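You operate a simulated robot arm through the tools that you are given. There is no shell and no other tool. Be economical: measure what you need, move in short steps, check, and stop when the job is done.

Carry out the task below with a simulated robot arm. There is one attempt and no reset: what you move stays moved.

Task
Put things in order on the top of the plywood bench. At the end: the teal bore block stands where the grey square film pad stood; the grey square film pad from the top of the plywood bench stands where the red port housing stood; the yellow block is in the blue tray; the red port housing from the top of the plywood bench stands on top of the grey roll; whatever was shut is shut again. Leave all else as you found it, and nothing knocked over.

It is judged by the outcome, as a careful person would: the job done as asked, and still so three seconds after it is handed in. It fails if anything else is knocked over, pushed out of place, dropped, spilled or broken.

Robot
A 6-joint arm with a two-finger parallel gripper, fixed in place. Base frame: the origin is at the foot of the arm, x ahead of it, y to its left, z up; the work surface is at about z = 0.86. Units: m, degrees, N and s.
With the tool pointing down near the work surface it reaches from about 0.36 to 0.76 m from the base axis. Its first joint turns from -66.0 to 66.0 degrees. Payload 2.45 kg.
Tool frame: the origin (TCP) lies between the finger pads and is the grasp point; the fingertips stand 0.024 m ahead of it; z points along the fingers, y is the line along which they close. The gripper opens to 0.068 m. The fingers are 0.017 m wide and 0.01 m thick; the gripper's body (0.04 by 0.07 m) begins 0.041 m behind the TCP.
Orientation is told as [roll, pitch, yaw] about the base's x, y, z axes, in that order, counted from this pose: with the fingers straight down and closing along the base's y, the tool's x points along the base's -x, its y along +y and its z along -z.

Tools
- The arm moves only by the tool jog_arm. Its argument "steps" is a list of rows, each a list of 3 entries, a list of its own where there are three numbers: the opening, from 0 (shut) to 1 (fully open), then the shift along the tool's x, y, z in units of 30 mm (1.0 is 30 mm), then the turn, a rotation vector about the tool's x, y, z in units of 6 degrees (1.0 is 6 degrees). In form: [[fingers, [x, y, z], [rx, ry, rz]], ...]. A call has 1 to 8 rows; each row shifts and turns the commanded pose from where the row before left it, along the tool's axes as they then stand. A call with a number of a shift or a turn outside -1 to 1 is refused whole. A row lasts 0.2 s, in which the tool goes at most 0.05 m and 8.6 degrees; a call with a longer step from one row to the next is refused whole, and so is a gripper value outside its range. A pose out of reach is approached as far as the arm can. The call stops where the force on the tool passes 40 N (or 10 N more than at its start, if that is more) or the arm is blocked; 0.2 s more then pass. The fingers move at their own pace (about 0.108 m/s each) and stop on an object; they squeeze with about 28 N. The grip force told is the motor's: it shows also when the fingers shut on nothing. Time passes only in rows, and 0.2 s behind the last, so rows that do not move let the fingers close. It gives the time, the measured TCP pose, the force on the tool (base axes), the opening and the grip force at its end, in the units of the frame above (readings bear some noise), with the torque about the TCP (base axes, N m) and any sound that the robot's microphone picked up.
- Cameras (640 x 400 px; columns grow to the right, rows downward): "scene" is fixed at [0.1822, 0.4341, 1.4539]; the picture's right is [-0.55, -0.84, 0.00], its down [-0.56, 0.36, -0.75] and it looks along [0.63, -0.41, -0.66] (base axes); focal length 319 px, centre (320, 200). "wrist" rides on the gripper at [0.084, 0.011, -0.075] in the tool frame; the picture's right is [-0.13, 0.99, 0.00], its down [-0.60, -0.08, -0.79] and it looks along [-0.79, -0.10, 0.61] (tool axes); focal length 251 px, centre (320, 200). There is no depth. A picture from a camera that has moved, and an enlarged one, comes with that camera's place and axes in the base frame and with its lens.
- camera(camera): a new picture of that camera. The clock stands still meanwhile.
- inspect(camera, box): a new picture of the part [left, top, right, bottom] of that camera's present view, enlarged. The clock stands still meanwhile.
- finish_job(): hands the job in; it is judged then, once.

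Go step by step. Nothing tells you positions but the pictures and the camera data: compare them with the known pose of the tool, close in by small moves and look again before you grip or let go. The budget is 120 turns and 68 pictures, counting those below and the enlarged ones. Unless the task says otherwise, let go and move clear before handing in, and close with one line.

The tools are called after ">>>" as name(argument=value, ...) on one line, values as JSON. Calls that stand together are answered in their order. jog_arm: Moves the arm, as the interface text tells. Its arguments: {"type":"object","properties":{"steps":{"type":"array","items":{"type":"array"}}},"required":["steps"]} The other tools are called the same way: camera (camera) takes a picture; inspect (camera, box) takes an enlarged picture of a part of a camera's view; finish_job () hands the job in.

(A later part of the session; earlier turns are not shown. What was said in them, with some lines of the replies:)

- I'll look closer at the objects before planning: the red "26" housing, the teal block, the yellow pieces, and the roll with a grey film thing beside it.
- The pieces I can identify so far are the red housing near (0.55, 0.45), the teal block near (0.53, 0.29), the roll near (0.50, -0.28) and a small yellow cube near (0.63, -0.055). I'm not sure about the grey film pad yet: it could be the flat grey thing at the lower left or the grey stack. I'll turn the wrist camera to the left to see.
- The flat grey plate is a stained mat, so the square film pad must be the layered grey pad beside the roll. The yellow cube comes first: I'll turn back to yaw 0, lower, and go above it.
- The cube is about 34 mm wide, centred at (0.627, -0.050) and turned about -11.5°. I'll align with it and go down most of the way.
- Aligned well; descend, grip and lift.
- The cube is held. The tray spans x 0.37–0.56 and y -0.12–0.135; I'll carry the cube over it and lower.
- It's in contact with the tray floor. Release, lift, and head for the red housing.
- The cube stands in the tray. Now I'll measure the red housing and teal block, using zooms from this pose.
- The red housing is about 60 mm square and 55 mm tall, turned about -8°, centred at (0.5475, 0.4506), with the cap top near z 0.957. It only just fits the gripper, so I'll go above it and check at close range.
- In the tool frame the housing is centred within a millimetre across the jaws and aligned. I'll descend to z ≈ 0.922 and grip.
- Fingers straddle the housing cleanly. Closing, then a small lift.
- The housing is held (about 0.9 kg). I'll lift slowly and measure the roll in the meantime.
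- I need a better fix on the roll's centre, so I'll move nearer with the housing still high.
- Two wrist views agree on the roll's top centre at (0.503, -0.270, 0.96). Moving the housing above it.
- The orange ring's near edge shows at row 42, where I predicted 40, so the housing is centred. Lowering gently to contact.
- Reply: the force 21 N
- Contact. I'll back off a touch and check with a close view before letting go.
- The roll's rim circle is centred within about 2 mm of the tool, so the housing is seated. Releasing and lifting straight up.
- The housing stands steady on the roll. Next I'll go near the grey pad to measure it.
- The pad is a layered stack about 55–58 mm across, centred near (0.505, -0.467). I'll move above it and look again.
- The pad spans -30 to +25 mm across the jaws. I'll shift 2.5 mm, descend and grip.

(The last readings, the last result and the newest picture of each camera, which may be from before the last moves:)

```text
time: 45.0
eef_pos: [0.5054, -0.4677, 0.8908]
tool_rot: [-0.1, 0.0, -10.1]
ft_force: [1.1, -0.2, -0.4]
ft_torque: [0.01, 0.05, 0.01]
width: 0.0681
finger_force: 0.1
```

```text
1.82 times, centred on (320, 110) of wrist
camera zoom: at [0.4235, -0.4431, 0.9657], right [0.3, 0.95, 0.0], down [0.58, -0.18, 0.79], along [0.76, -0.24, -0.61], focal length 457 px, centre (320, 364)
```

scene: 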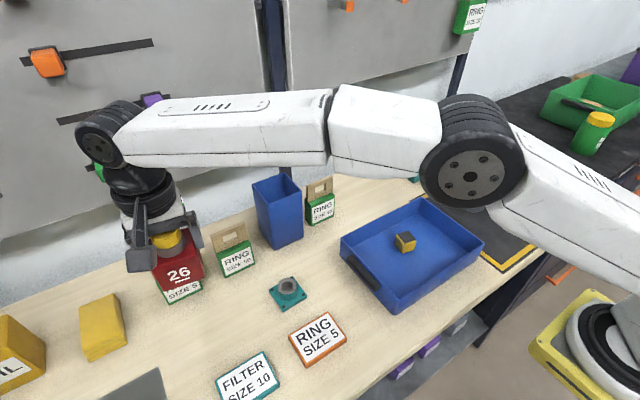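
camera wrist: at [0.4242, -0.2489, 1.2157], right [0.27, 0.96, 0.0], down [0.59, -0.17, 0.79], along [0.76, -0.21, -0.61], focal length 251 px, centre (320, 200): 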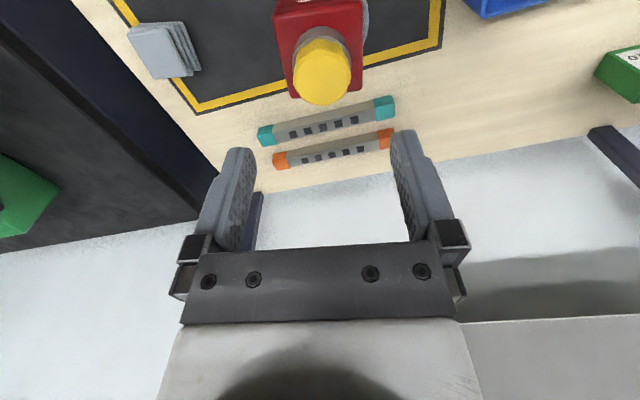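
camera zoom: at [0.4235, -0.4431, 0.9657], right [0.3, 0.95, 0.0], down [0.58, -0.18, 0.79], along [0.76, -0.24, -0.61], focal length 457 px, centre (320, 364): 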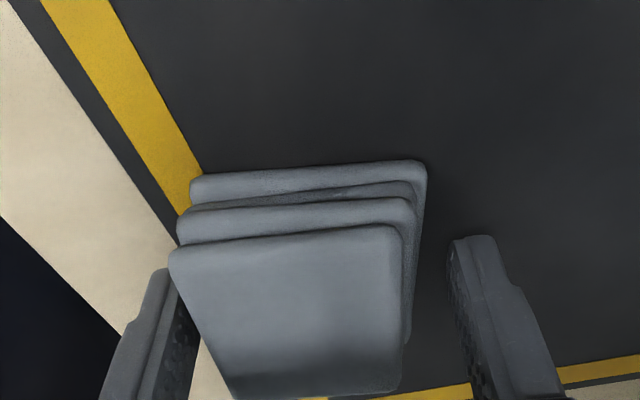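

>>> jog_arm(steps=[[1, [0, 0, 0.08], [0, 0, 0]], [0.9, [0, 0, 0], [0, 0, 0]], [0, [0, 0, 0], [0, 0, 0]], [0, [0, 0, 0], [0, 0, 0]], [0, [0, 0, 0], [0, 0, 0]]])

>>> jog_arm(steps=[[0, [0, 0, -0.5], [0, 0, 0]], [0, [0, 0, -0.8], [0, 0, 0]], [0, [0, 0, -0.7], [0, 0, 0]], [0, [0, 0, 0], [0, 0, 0]]])

>>> camera(camera="wrist")

>>> inspect(camera="scene", box=[450, 110, 570, 210])

```text
time: 46.2
eef_pos: [0.5039, -0.4684, 0.888]
tool_rot: [0.0, 0.0, -10.2]
ft_force: [0.8, -0.7, 0.4]
ft_torque: [-0.03, 0.01, 0.03]
width: 0.0572
finger_force: 28.2
```

```text
time: 47.2
eef_pos: [0.5043, -0.4694, 0.9484]
tool_rot: [-0.1, 0.1, -10.2]
ft_force: [-0.4, -0.2, -0.1]
ft_torque: [-0.01, 0.01, 0.01]
width: 0.0571
finger_force: 27.9
```

```text
29 pictures are left
camera wrist: at [0.4232, -0.444, 1.0238], right [0.3, 0.95, 0.0], down [0.58, -0.18, 0.79], along [0.76, -0.24, -0.61], focal length 251 px, centre (320, 200)
```

wrist: 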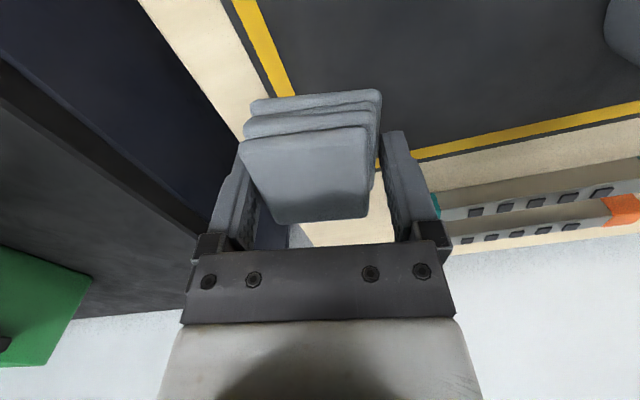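

```text
4.00 times, centred on (510, 160) of scene
camera zoom: at [0.1822, 0.4341, 1.4539], right [-0.55, -0.84, 0.0], down [-0.56, 0.36, -0.75], along [0.63, -0.41, -0.66], focal length 1275 px, centre (-440, 360)
```

zoom: 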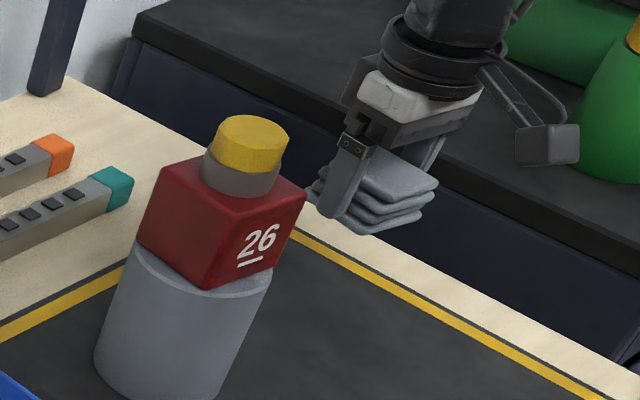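

The pad is held as one piece. I'll lift well above the housing (top ≈ 1.06) and carry it over to the red housing's old spot at (0.546, 0.4505).

>>> jog_arm(steps=[[0, [0, 0, -0.9], [0, 0, 0]], [0, [0, 0, -1], [0, 0, 0]], [0, [0, 0, -1], [0, 0, 0]], [0, [0, 0, -1], [0, 0, 0]], [0, [0, 0, -1], [0, 0, 0]], [0, [0, 0, -1], [0, 0, 0]], [0, [0, 0, -1], [0, 0, 0]], [0, [0, 0, -0.6], [0, 0, 0]]])

>>> jog_arm(steps=[[0, [0.131, 0.9815, 0], [0, 0, 0]], [0, [0.131, 0.9815, 0], [0, 0, 0]], [0, [0.131, 0.9815, 0], [0, 0, 0]], [0, [0.131, 0.9815, 0], [0, 0, 0]], [0, [0.131, 0.9815, 0], [0, 0, 0]], [0, [0.131, 0.9815, 0], [0, 0, 0]], [0, [0.131, 0.9815, 0], [0, 0, 0]], [0, [0.131, 0.9815, 0], [0, 0, 0]]])

>>> jog_arm(steps=[[0, [0.131, 0.9815, 0], [0, 0, 0]], [0, [0.131, 0.9815, 0], [0, 0, 0]], [0, [0.131, 0.9815, 0], [0, 0, 0]], [0, [0.131, 0.9815, 0], [0, 0, 0]], [0, [0.131, 0.9815, 0], [0, 0, 0]], [0, [0.131, 0.9815, 0], [0, 0, 0]], [0, [0.131, 0.9815, 0], [0, 0, 0]], [0, [0.131, 0.9815, 0], [0, 0, 0]]])

>>> jog_arm(steps=[[0, [0.131, 0.9815, 0], [0, 0, 0]], [0, [0.131, 0.9815, 0], [0, 0, 0]], [0, [0.131, 0.9815, 0], [0, 0, 0]], [0, [0.131, 0.9815, 0], [0, 0, 0]], [0, [0.131, 0.9815, 0], [0, 0, 0]], [0, [0.131, 0.9815, 0], [0, 0, 0]], [0, [0.131, 0.9815, 0], [0, 0, 0]], [0, [0.131, 0.9815, 0], [0, 0, 0]]])

>>> jog_arm(steps=[[0, [0.131, 0.9815, 0], [0, 0, 0]], [0, [0.131, 0.9815, 0], [0, 0, 0]], [0, [0.131, 0.9815, 0], [0, 0, 0]], [0, [0.131, 0.9815, 0], [0, 0, 0]], [0, [0.131, 0.9815, 0], [0, 0, 0]], [0, [0.131, 0.9815, 0], [0, 0, 0]], [0, [0.131, 0.9815, 0], [0, 0, 0]], [0, [0, 0, 0], [0, 0, 0]]])

```text
time: 49.0
eef_pos: [0.5027, -0.4689, 1.1742]
tool_rot: [0.1, 0.0, -10.1]
ft_force: [-0.2, -0.9, -0.1]
ft_torque: [0.04, -0.02, 0.06]
width: 0.0568
finger_force: 27.9
```

```text
time: 50.8
eef_pos: [0.5152, -0.2328, 1.1754]
tool_rot: [0.0, 0.0, -10.1]
ft_force: [-0.4, -0.4, -0.6]
ft_torque: [-0.01, -0.03, 0.02]
width: 0.0569
finger_force: 28.4
```

```text
time: 52.6
eef_pos: [0.5256, 0.0059, 1.1752]
tool_rot: [0.0, 0.0, -10.0]
ft_force: [-0.8, -0.4, -0.4]
ft_torque: [0.02, -0.01, 0.02]
width: 0.0569
finger_force: 27.9
```

```text
time: 54.4
eef_pos: [0.5369, 0.2428, 1.1761]
tool_rot: [0.0, 0.0, -10.1]
ft_force: [-0.8, 0.1, 0.3]
ft_torque: [0.03, -0.01, -0.06]
width: 0.057
finger_force: 27.7
```

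```text
time: 56.2
eef_pos: [0.5438, 0.4494, 1.1721]
tool_rot: [0.0, 0.1, -10.1]
ft_force: [0.2, 0.4, -0.9]
ft_torque: [0.02, -0.02, 0.04]
width: 0.057
finger_force: 27.6
```

On target. Lowering, with a look before the last bit.

>>> jog_arm(steps=[[0, [0, 0, 1], [0, 0, 0]], [0, [0, 0, 1], [0, 0, 0]], [0, [0, 0, 1], [0, 0, 0]], [0, [0, 0, 1], [0, 0, 0]], [0, [0, 0, 1], [0, 0, 0]], [0, [0, 0, 1], [0, 0, 0]], [0, [0, 0, 1], [0, 0, 0]], [0, [0, 0, 1], [0, 0, 0]]])

>>> jog_arm(steps=[[0, [0, 0, 0.7], [0, 0, 0]], [0, [0, 0, 0.2], [0, 0, 0]], [0, [0, 0, 0], [0, 0, 0]]])

>>> inspect(camera="scene", box=[140, 230, 280, 360])

```text
time: 58.0
eef_pos: [0.5443, 0.4477, 0.9341]
tool_rot: [0.0, 0.1, -10.1]
ft_force: [-0.3, 0.4, -0.7]
ft_torque: [-0.02, 0.01, 0.01]
width: 0.057
finger_force: 27.8
```

```text
time: 58.8
eef_pos: [0.5435, 0.4493, 0.9068]
tool_rot: [0.1, 0.0, -10.1]
ft_force: [-0.6, 0.1, -0.3]
ft_torque: [0.01, 0.02, 0.01]
width: 0.0572
finger_force: 27.8
```

```text
3.08 times, centred on (210, 295) of scene
camera zoom: at [0.1822, 0.4341, 1.4538], right [-0.55, -0.84, 0.0], down [-0.56, 0.36, -0.75], along [0.63, -0.41, -0.66], focal length 981 px, centre (658, -92)
```

zoom: 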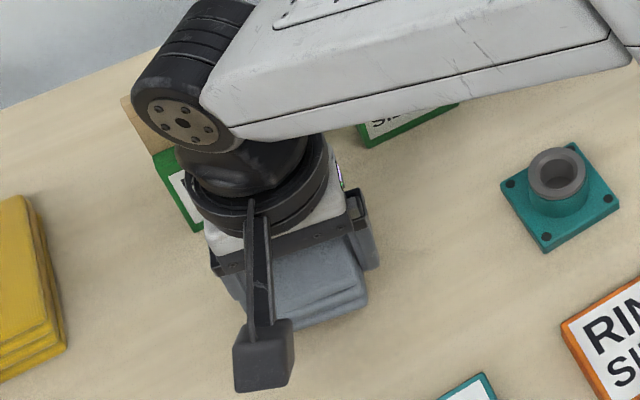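

>>> jog_arm(steps=[[0, [0, 0, 0.4], [0, 0, 0]], [0, [0, 0, 0.1], [0, 0, 0]], [0, [0, 0, 0], [0, 0, 0]]])

>>> jog_arm(steps=[[0, [0, 0, 0.08], [0, 0, 0]], [0, [0, 0, 0], [0, 0, 0]]])

```text
time: 59.6
eef_pos: [0.5454, 0.4494, 0.8924]
tool_rot: [-0.1, 0.0, -10.1]
ft_force: [0.2, 0.3, -0.3]
ft_torque: [0.0, -0.06, 0.0]
width: 0.0571
finger_force: 28.1
```

```text
time: 60.2
eef_pos: [0.5446, 0.4482, 0.8898]
tool_rot: [0.0, 0.1, -10.1]
ft_force: [0.4, 0.8, -0.7]
ft_torque: [-0.02, -0.02, 0.02]
width: 0.0569
finger_force: 28.7
```

>>> jog_arm(steps=[[0, [0, 0, 0.07], [0, 0, 0]], [0, [0, 0, 0], [0, 0, 0]]])

>>> jog_arm(steps=[[0, [0, 0, 0.05], [0, 0, 0]], [0, [0, 0, 0], [0, 0, 0]]])

```text
time: 60.8
eef_pos: [0.5445, 0.4481, 0.8892]
tool_rot: [0.1, -0.1, -10.1]
ft_force: [-1.4, -0.8, 8.4]
ft_torque: [-0.13, 0.06, 0.0]
width: 0.0574
finger_force: 28.4
```

```text
time: 61.4
eef_pos: [0.5443, 0.4491, 0.8875]
tool_rot: [0.1, 0.0, -10.1]
ft_force: [-2.4, -0.5, 17.1]
ft_torque: [-0.08, 0.04, 0.02]
width: 0.0572
finger_force: 28.0
```

The pad is seated on the bench. Release, lift, and go above the teal block at about (0.526, 0.288).

>>> jog_arm(steps=[[1, [0, 0, 0], [0, 0, 0]], [1, [0, 0, 0], [0, 0, 0]], [1, [0, 0, -0.4], [0, 0, 0]], [1, [0, 0, -1], [0, 0, 0]], [1, [0, 0, -1], [0, 0, 0]], [1, [0, 0, -1], [0, 0, 0]], [1, [0, 0, -0.6], [0, 0, -1]], [1, [0, 0, 0], [0, 0, -1]]])

>>> jog_arm(steps=[[1, [0.1, -0.9, 0], [0, 0, 0]], [1, [0.1, -0.9, 0], [0, 0, 0]], [1, [0.1, -0.9, 0], [0, 0, 0]], [1, [0.05, -0.9, 0], [0, 0, 0]], [1, [0.05, -0.9, 0], [0, 0, 0]], [1, [0, -0.85, 0], [0, 0, 0]], [1, [0, 0, 0], [0, 0, 0]]])

>>> camera(camera="wrist")

>>> inspect(camera="scene", box=[140, 230, 320, 360])

```text
time: 63.2
eef_pos: [0.5454, 0.4501, 1.0031]
tool_rot: [-0.1, 0.0, 1.9]
ft_force: [-0.1, -0.4, 0.3]
ft_torque: [0.01, 0.01, -0.02]
width: 0.0678
finger_force: 0.0
```

```text
time: 64.8
eef_pos: [0.5383, 0.2872, 1.0052]
tool_rot: [-0.1, 0.0, 1.9]
ft_force: [-0.2, -0.1, 0.2]
ft_torque: [-0.01, 0.05, -0.02]
width: 0.0681
finger_force: 0.1
```

```text
26 pictures are left
camera wrist: at [0.4542, 0.2963, 1.0802], right [0.1, 1.0, 0.0], down [0.61, -0.06, 0.79], along [0.79, -0.08, -0.61], focal length 251 px, centre (320, 200)
```

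wrist: 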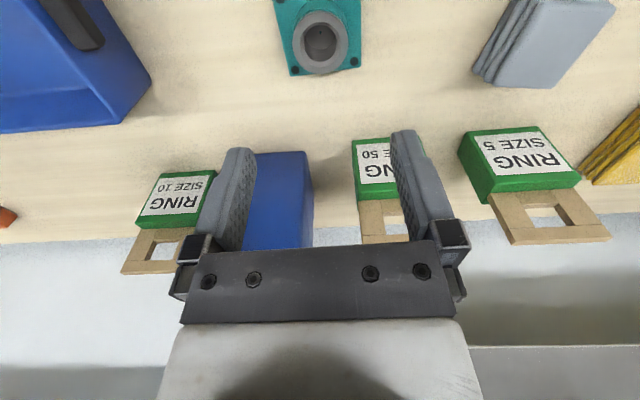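

```text
3.08 times, centred on (230, 295) of scene
camera zoom: at [0.1822, 0.4341, 1.4539], right [-0.55, -0.84, 0.0], down [-0.56, 0.36, -0.75], along [0.63, -0.41, -0.66], focal length 981 px, centre (597, -92)
```

zoom: 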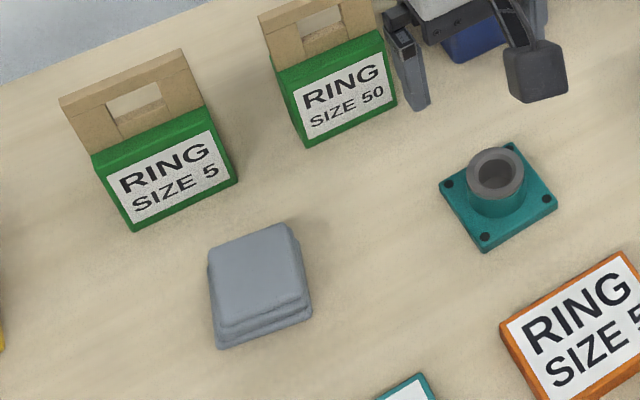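

The pad stands on the housing's old spot. I'll get closer to the teal block.

>>> jog_arm(steps=[[1, [0.42, 0, 0.8], [0, 0, 0]], [1, [0, 0, 0.6], [0, 0, 0]], [1, [0, 0, 0], [0, 0, 0]]])

>>> inspect(camera="wrist", box=[200, 0, 440, 150])

```text
time: 65.6
eef_pos: [0.5251, 0.2868, 0.9646]
tool_rot: [0.0, 0.0, 1.9]
ft_force: [0.5, 0.2, -0.6]
ft_torque: [-0.01, 0.03, 0.04]
width: 0.068
finger_force: 0.1
```

```text
2.67 times, centred on (320, 75) of wrist
camera zoom: at [0.4414, 0.2952, 1.0385], right [0.1, 1.0, 0.0], down [0.61, -0.06, 0.79], along [0.79, -0.08, -0.61], focal length 670 px, centre (320, 533)
```

zoom: 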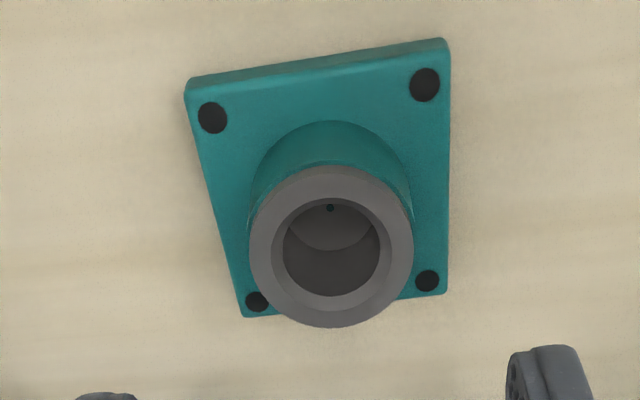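

The teal block is aligned with the jaws: collar about 40 mm across, its top near 0.890 and the flange top near 0.869. I'll grip the collar with the fingertips just above the flange.

>>> jog_arm(steps=[[1, [-0.03, 0.08, 0.3], [0, 0, 0]], [1, [0, 0, 0.9], [0, 0, 0]], [1, [0, 0, 0.9], [0, 0, 0]], [1, [0, 0, 0.12], [0, 0, 0]], [1, [0, 0, 0], [0, 0, 0]]])

>>> inspect(camera="wrist", box=[180, 0, 460, 220])

```text
time: 66.8
eef_pos: [0.5272, 0.291, 0.8962]
tool_rot: [0.0, 0.0, 1.9]
ft_force: [0.8, 0.5, -0.1]
ft_torque: [-0.01, 0.03, 0.03]
width: 0.068
finger_force: 0.0
```

```text
1.82 times, centred on (320, 110) of wrist
camera zoom: at [0.4428, 0.2985, 0.9711], right [0.1, 1.0, 0.0], down [0.61, -0.06, 0.79], along [0.79, -0.08, -0.61], focal length 457 px, centre (320, 364)
```

zoom: 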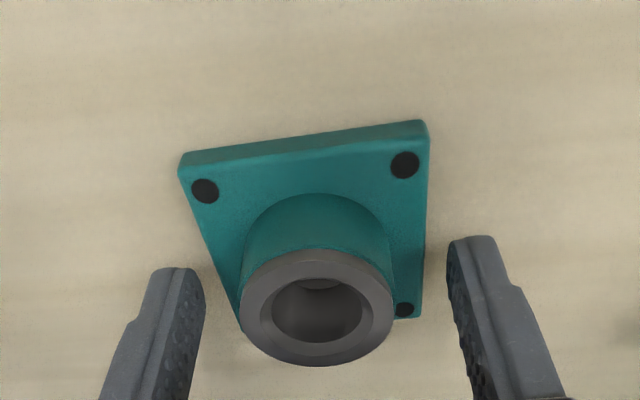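

>>> jog_arm(steps=[[0, [0, 0, 0], [0, 0, 0]], [0, [0, 0, 0], [0, 0, 0]], [0, [0, 0, 0], [0, 0, 0]], [0, [0, 0, -0.5], [0, 0, 0]], [0, [0, 0, -0.5], [0, 0, 0]], [0, [0, 0, 0], [0, 0, 0]]])

>>> camera(camera="wrist")

```text
time: 68.2
eef_pos: [0.5253, 0.2897, 0.9278]
tool_rot: [0.0, -0.1, 1.8]
ft_force: [0.2, -0.8, -2.8]
ft_torque: [0.0, 0.02, 0.0]
width: 0.0397
finger_force: 28.1
```

```text
22 pictures are left
camera wrist: at [0.4418, 0.2987, 1.002], right [0.1, 1.0, 0.0], down [0.61, -0.06, 0.79], along [0.79, -0.08, -0.61], focal length 251 px, centre (320, 200)
```

wrist: 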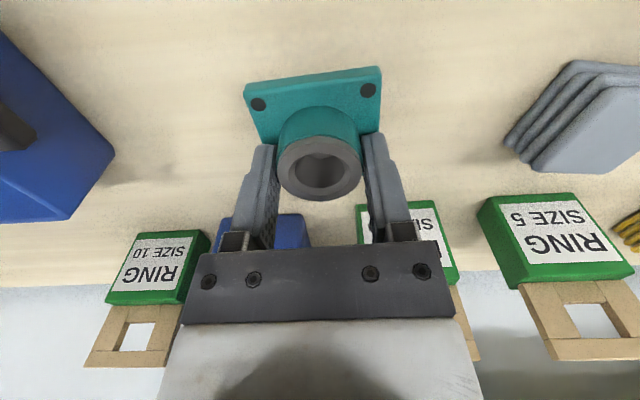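

The teal block is held level. I'll lift high and carry it to the pad's old spot (0.507, -0.469).

>>> jog_arm(steps=[[0, [0, 0, -1], [0, 0, 0]], [0, [0, 0, -1], [0, 0, 0]], [0, [0, 0, -1], [0, 0, 0]], [0, [0, 0, -1], [0, 0, 0]], [0, [0, 0, -1], [0, 0, 0]], [0, [0, 0, -1], [0, 0, 0]], [0, [0, 0, -1], [0, 0, 0]], [0, [0, 0, -1], [0, 0, 0]]])

>>> jog_arm(steps=[[0, [0.056, -0.971, 0], [0, 0, 0]], [0, [0.056, -0.971, 0], [0, 0, 0]], [0, [0.056, -0.971, 0], [0, 0, 0]], [0, [0.056, -0.971, 0], [0, 0, 0]], [0, [0.056, -0.971, 0], [0, 0, 0]], [0, [0.056, -0.971, 0], [0, 0, 0]], [0, [0.056, -0.971, 0], [0, 0, 0]], [0, [0.056, -0.971, 0], [0, 0, 0]]])

>>> jog_arm(steps=[[0, [0.056, -0.971, 0], [0, 0, 0]], [0, [0.056, -0.971, 0], [0, 0, 0]], [0, [0.056, -0.971, 0], [0, 0, 0]], [0, [0.056, -0.971, 0], [0, 0, 0]], [0, [0.056, -0.971, 0], [0, 0, 0]], [0, [0.056, -0.971, 0], [0, 0, 0]], [0, [0.056, -0.971, 0], [0, 0, 0]], [0, [0.056, -0.971, 0], [0, 0, 0]]])

>>> jog_arm(steps=[[0, [0.056, -0.971, 0], [0, 0, 0]], [0, [0.056, -0.971, 0], [0, 0, 0]], [0, [0.056, -0.971, 0], [0, 0, 0]], [0, [0.056, -0.971, 0], [0, 0, 0]], [0, [0.056, -0.971, 0], [0, 0, 0]], [0, [0.056, -0.971, 0], [0, 0, 0]], [0, [0.056, -0.971, 0], [0, 0, 0]], [0, [0.056, -0.971, 0], [0, 0, 0]]])

>>> jog_arm(steps=[[0, [0.056, -0.971, 0], [0, 0, 0]], [0, [0.056, -0.971, 0], [0, 0, 0]], [0, [0, 0, 0], [0, 0, 0]]])

```text
time: 70.0
eef_pos: [0.5276, 0.2887, 1.167]
tool_rot: [0.0, 0.0, 1.9]
ft_force: [0.1, 0.1, -2.7]
ft_torque: [-0.02, -0.04, -0.01]
width: 0.0397
finger_force: 27.7
```

```text
time: 71.8
eef_pos: [0.5196, 0.0579, 1.1679]
tool_rot: [0.1, -0.1, 1.9]
ft_force: [0.3, -0.4, -2.9]
ft_torque: [-0.05, 0.01, 0.0]
width: 0.0396
finger_force: 27.7
```

```text
time: 73.6
eef_pos: [0.5148, -0.1762, 1.1692]
tool_rot: [0.1, 0.1, 2.0]
ft_force: [1.1, -1.0, -3.2]
ft_torque: [0.0, 0.01, -0.01]
width: 0.0395
finger_force: 28.1
```

```text
time: 75.4
eef_pos: [0.5091, -0.4107, 1.1657]
tool_rot: [0.1, 0.0, 1.8]
ft_force: [-0.4, -0.2, -2.6]
ft_torque: [0.0, -0.01, 0.03]
width: 0.0397
finger_force: 28.5
```

```text
time: 76.2
eef_pos: [0.5066, -0.4681, 1.1652]
tool_rot: [-0.1, 0.0, 1.9]
ft_force: [-0.4, -0.8, -3.7]
ft_torque: [0.0, 0.0, -0.02]
width: 0.0393
finger_force: 27.8
```

>>> jog_arm(steps=[[0, [0, 0, 1], [0, 0, 1]], [0, [0, 0, 1], [0, 0, 1]], [0, [0, 0, 1], [0, 0, 0]], [0, [0, 0, 1], [0, 0, 0]], [0, [0, 0, 1], [0, 0, 0]], [0, [0, 0, 1], [0, 0, 0]], [0, [0, 0, 1], [0, 0, 0]], [0, [0, 0, 1], [0, 0, 0]]])

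>>> jog_arm(steps=[[0, [0, 0, 0.4], [0, 0, 0]], [0, [0, 0, 0.15], [0, 0, 0]], [0, [0, 0, 0], [0, 0, 0]]])

>>> camera(camera="wrist")

>>> inspect(camera="scene", box=[430, 110, 570, 220])

```text
time: 78.0
eef_pos: [0.5083, -0.4678, 0.9272]
tool_rot: [-0.1, 0.0, -10.0]
ft_force: [-0.8, -0.7, -3.0]
ft_torque: [0.0, -0.01, 0.0]
width: 0.0396
finger_force: 28.1
```

```text
time: 78.8
eef_pos: [0.5073, -0.4681, 0.9096]
tool_rot: [0.0, 0.0, -10.1]
ft_force: [-0.1, 0.6, -2.8]
ft_torque: [-0.02, -0.02, -0.01]
width: 0.0397
finger_force: 28.1
```

```text
21 pictures are left
camera wrist: at [0.4265, -0.4425, 0.9853], right [0.3, 0.95, 0.0], down [0.58, -0.18, 0.79], along [0.76, -0.24, -0.61], focal length 251 px, centre (320, 200)
```

wrist: 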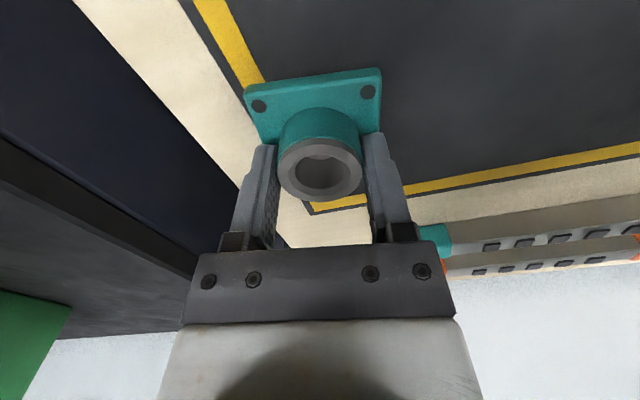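

```text
3.64 times, centred on (500, 165) of scene
camera zoom: at [0.1822, 0.4341, 1.4539], right [-0.55, -0.84, 0.0], down [-0.56, 0.36, -0.75], along [0.63, -0.41, -0.66], focal length 1159 px, centre (-334, 327)
```

zoom: 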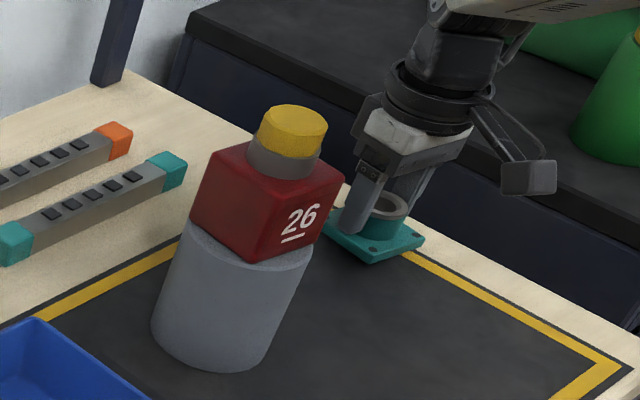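

The block is right over the pad's old place. Stepping down to contact.

>>> jog_arm(steps=[[0, [0, 0, 0.2], [0, 0, 0]], [0, [0, 0, 0.1], [0, 0, 0]], [0, [0, 0, 0], [0, 0, 0]]])

>>> jog_arm(steps=[[0, [0, 0, 0.08], [0, 0, 0]], [0, [0, 0, 0], [0, 0, 0]]])

```text
time: 79.6
eef_pos: [0.5074, -0.4671, 0.9013]
tool_rot: [0.0, 0.0, -10.1]
ft_force: [1.0, -0.6, -2.5]
ft_torque: [-0.01, 0.02, 0.02]
width: 0.0396
finger_force: 28.0
```

```text
time: 80.2
eef_pos: [0.5079, -0.4667, 0.8982]
tool_rot: [0.2, 0.0, -10.1]
ft_force: [-1.3, 0.8, -2.8]
ft_torque: [0.02, 0.01, 0.0]
width: 0.0397
finger_force: 27.5
```

>>> jog_arm(steps=[[0, [0, 0, 0.05], [0, 0, 0]], [0, [0, 0, 0], [0, 0, 0]]])

>>> jog_arm(steps=[[0, [0, 0, 0.03], [0, 0, 0]], [0, [0, 0, 0], [0, 0, 0]]])

```text
time: 80.8
eef_pos: [0.5074, -0.4667, 0.8955]
tool_rot: [0.0, 0.0, -10.1]
ft_force: [0.5, -0.6, -1.7]
ft_torque: [0.0, 0.04, 0.02]
width: 0.0398
finger_force: 28.1
```

```text
time: 81.4
eef_pos: [0.5065, -0.4681, 0.8961]
tool_rot: [0.0, 0.0, -10.1]
ft_force: [0.4, 0.7, -2.1]
ft_torque: [0.0, -0.02, -0.02]
width: 0.0395
finger_force: 28.0
```

>>> jog_arm(steps=[[0, [0, 0, 0.05], [0, 0, 0]], [0, [0, 0, 0], [0, 0, 0]]])

```text
time: 82.0
eef_pos: [0.5077, -0.4682, 0.8961]
tool_rot: [-0.1, -0.1, -10.1]
ft_force: [-3.6, 2.7, 11.3]
ft_torque: [0.5, 0.5, 0.05]
width: 0.0398
finger_force: 28.3
```

Contact with the bench. Release and lift clear.

>>> jog_arm(steps=[[0, [0, 0, -0.02], [0, 0, 0]], [1, [0, 0, 0], [0, 0, 0]], [1, [0, 0, 0], [0, 0, 0]], [1, [0, 0, -0.4], [0, 0, 0]], [1, [0, 0, -1], [0, 0, 0]], [1, [0, 0, -1], [0, 0, 0]], [1, [0, 0, -1], [0, 0, 0]], [1, [0, 0, -1], [0, 0, 0]]])

>>> jog_arm(steps=[[1, [0, 0, -1], [0, 0, 0]], [1, [0, 0, -1], [0, 0, 0]], [1, [0, 0, -1], [0, 0, 0]], [1, [0, 0, -1], [0, 0, 0]], [1, [0, 0, -1], [0, 0, 0]], [1, [0, 0, 0], [0, 0, 0]]])

>>> camera(camera="scene")

>>> camera(camera="wrist")

>>> inspect(camera="scene", box=[430, 110, 570, 220])

```text
time: 83.8
eef_pos: [0.5074, -0.4692, 1.026]
tool_rot: [0.1, 0.0, -10.1]
ft_force: [0.1, -0.7, 0.6]
ft_torque: [-0.02, 0.01, -0.05]
width: 0.0678
finger_force: 0.0
```

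```text
time: 85.2
eef_pos: [0.5077, -0.4667, 1.1776]
tool_rot: [0.0, 0.0, -10.1]
ft_force: [0.9, -1.0, -0.5]
ft_torque: [0.03, -0.01, -0.01]
width: 0.0679
finger_force: 0.1
```

```text
19 pictures are left
```

scene: 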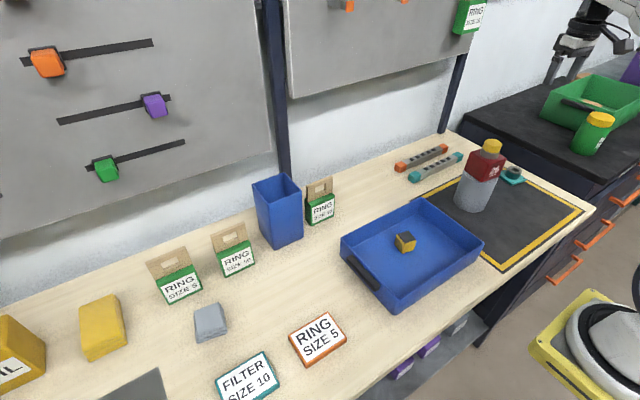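

```text
18 pictures are left
camera wrist: at [0.4271, -0.4416, 1.2525], right [0.3, 0.95, 0.0], down [0.58, -0.18, 0.79], along [0.76, -0.24, -0.61], focal length 251 px, centre (320, 200)
```

wrist: 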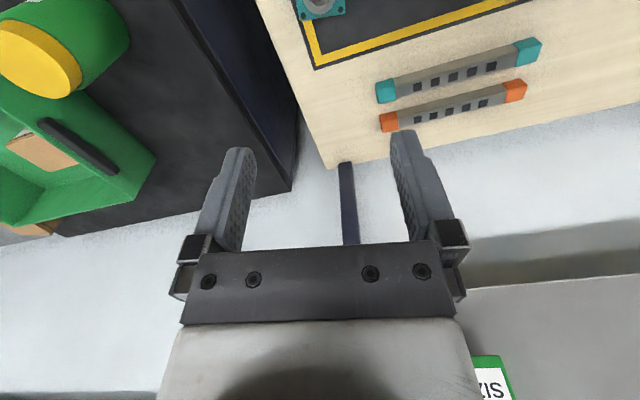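

```text
3.64 times, centred on (500, 165) of scene
camera zoom: at [0.1822, 0.4341, 1.4539], right [-0.55, -0.84, 0.0], down [-0.56, 0.36, -0.75], along [0.63, -0.41, -0.66], focal length 1159 px, centre (-334, 327)
```

zoom: 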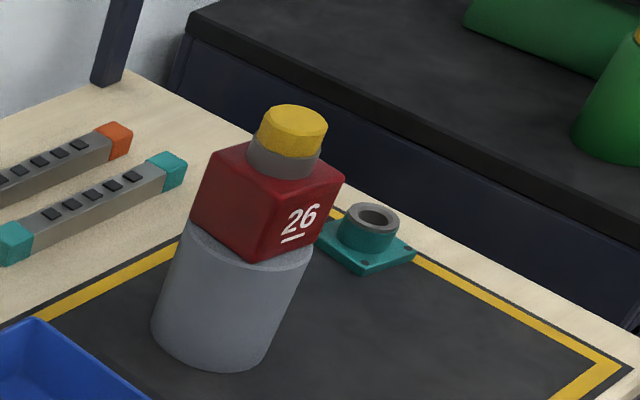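

All four pieces are in place, everything else is where it was, nothing was opened, and the arm is clear. Handing in.

>>> finish_job()

```text
The job is handed in.
```

The job is handed in: the yellow block is in the blue tray, the red port housing stands on the grey roll, the grey film pad stands where the housing was, and the teal bore block stands where the pad was.
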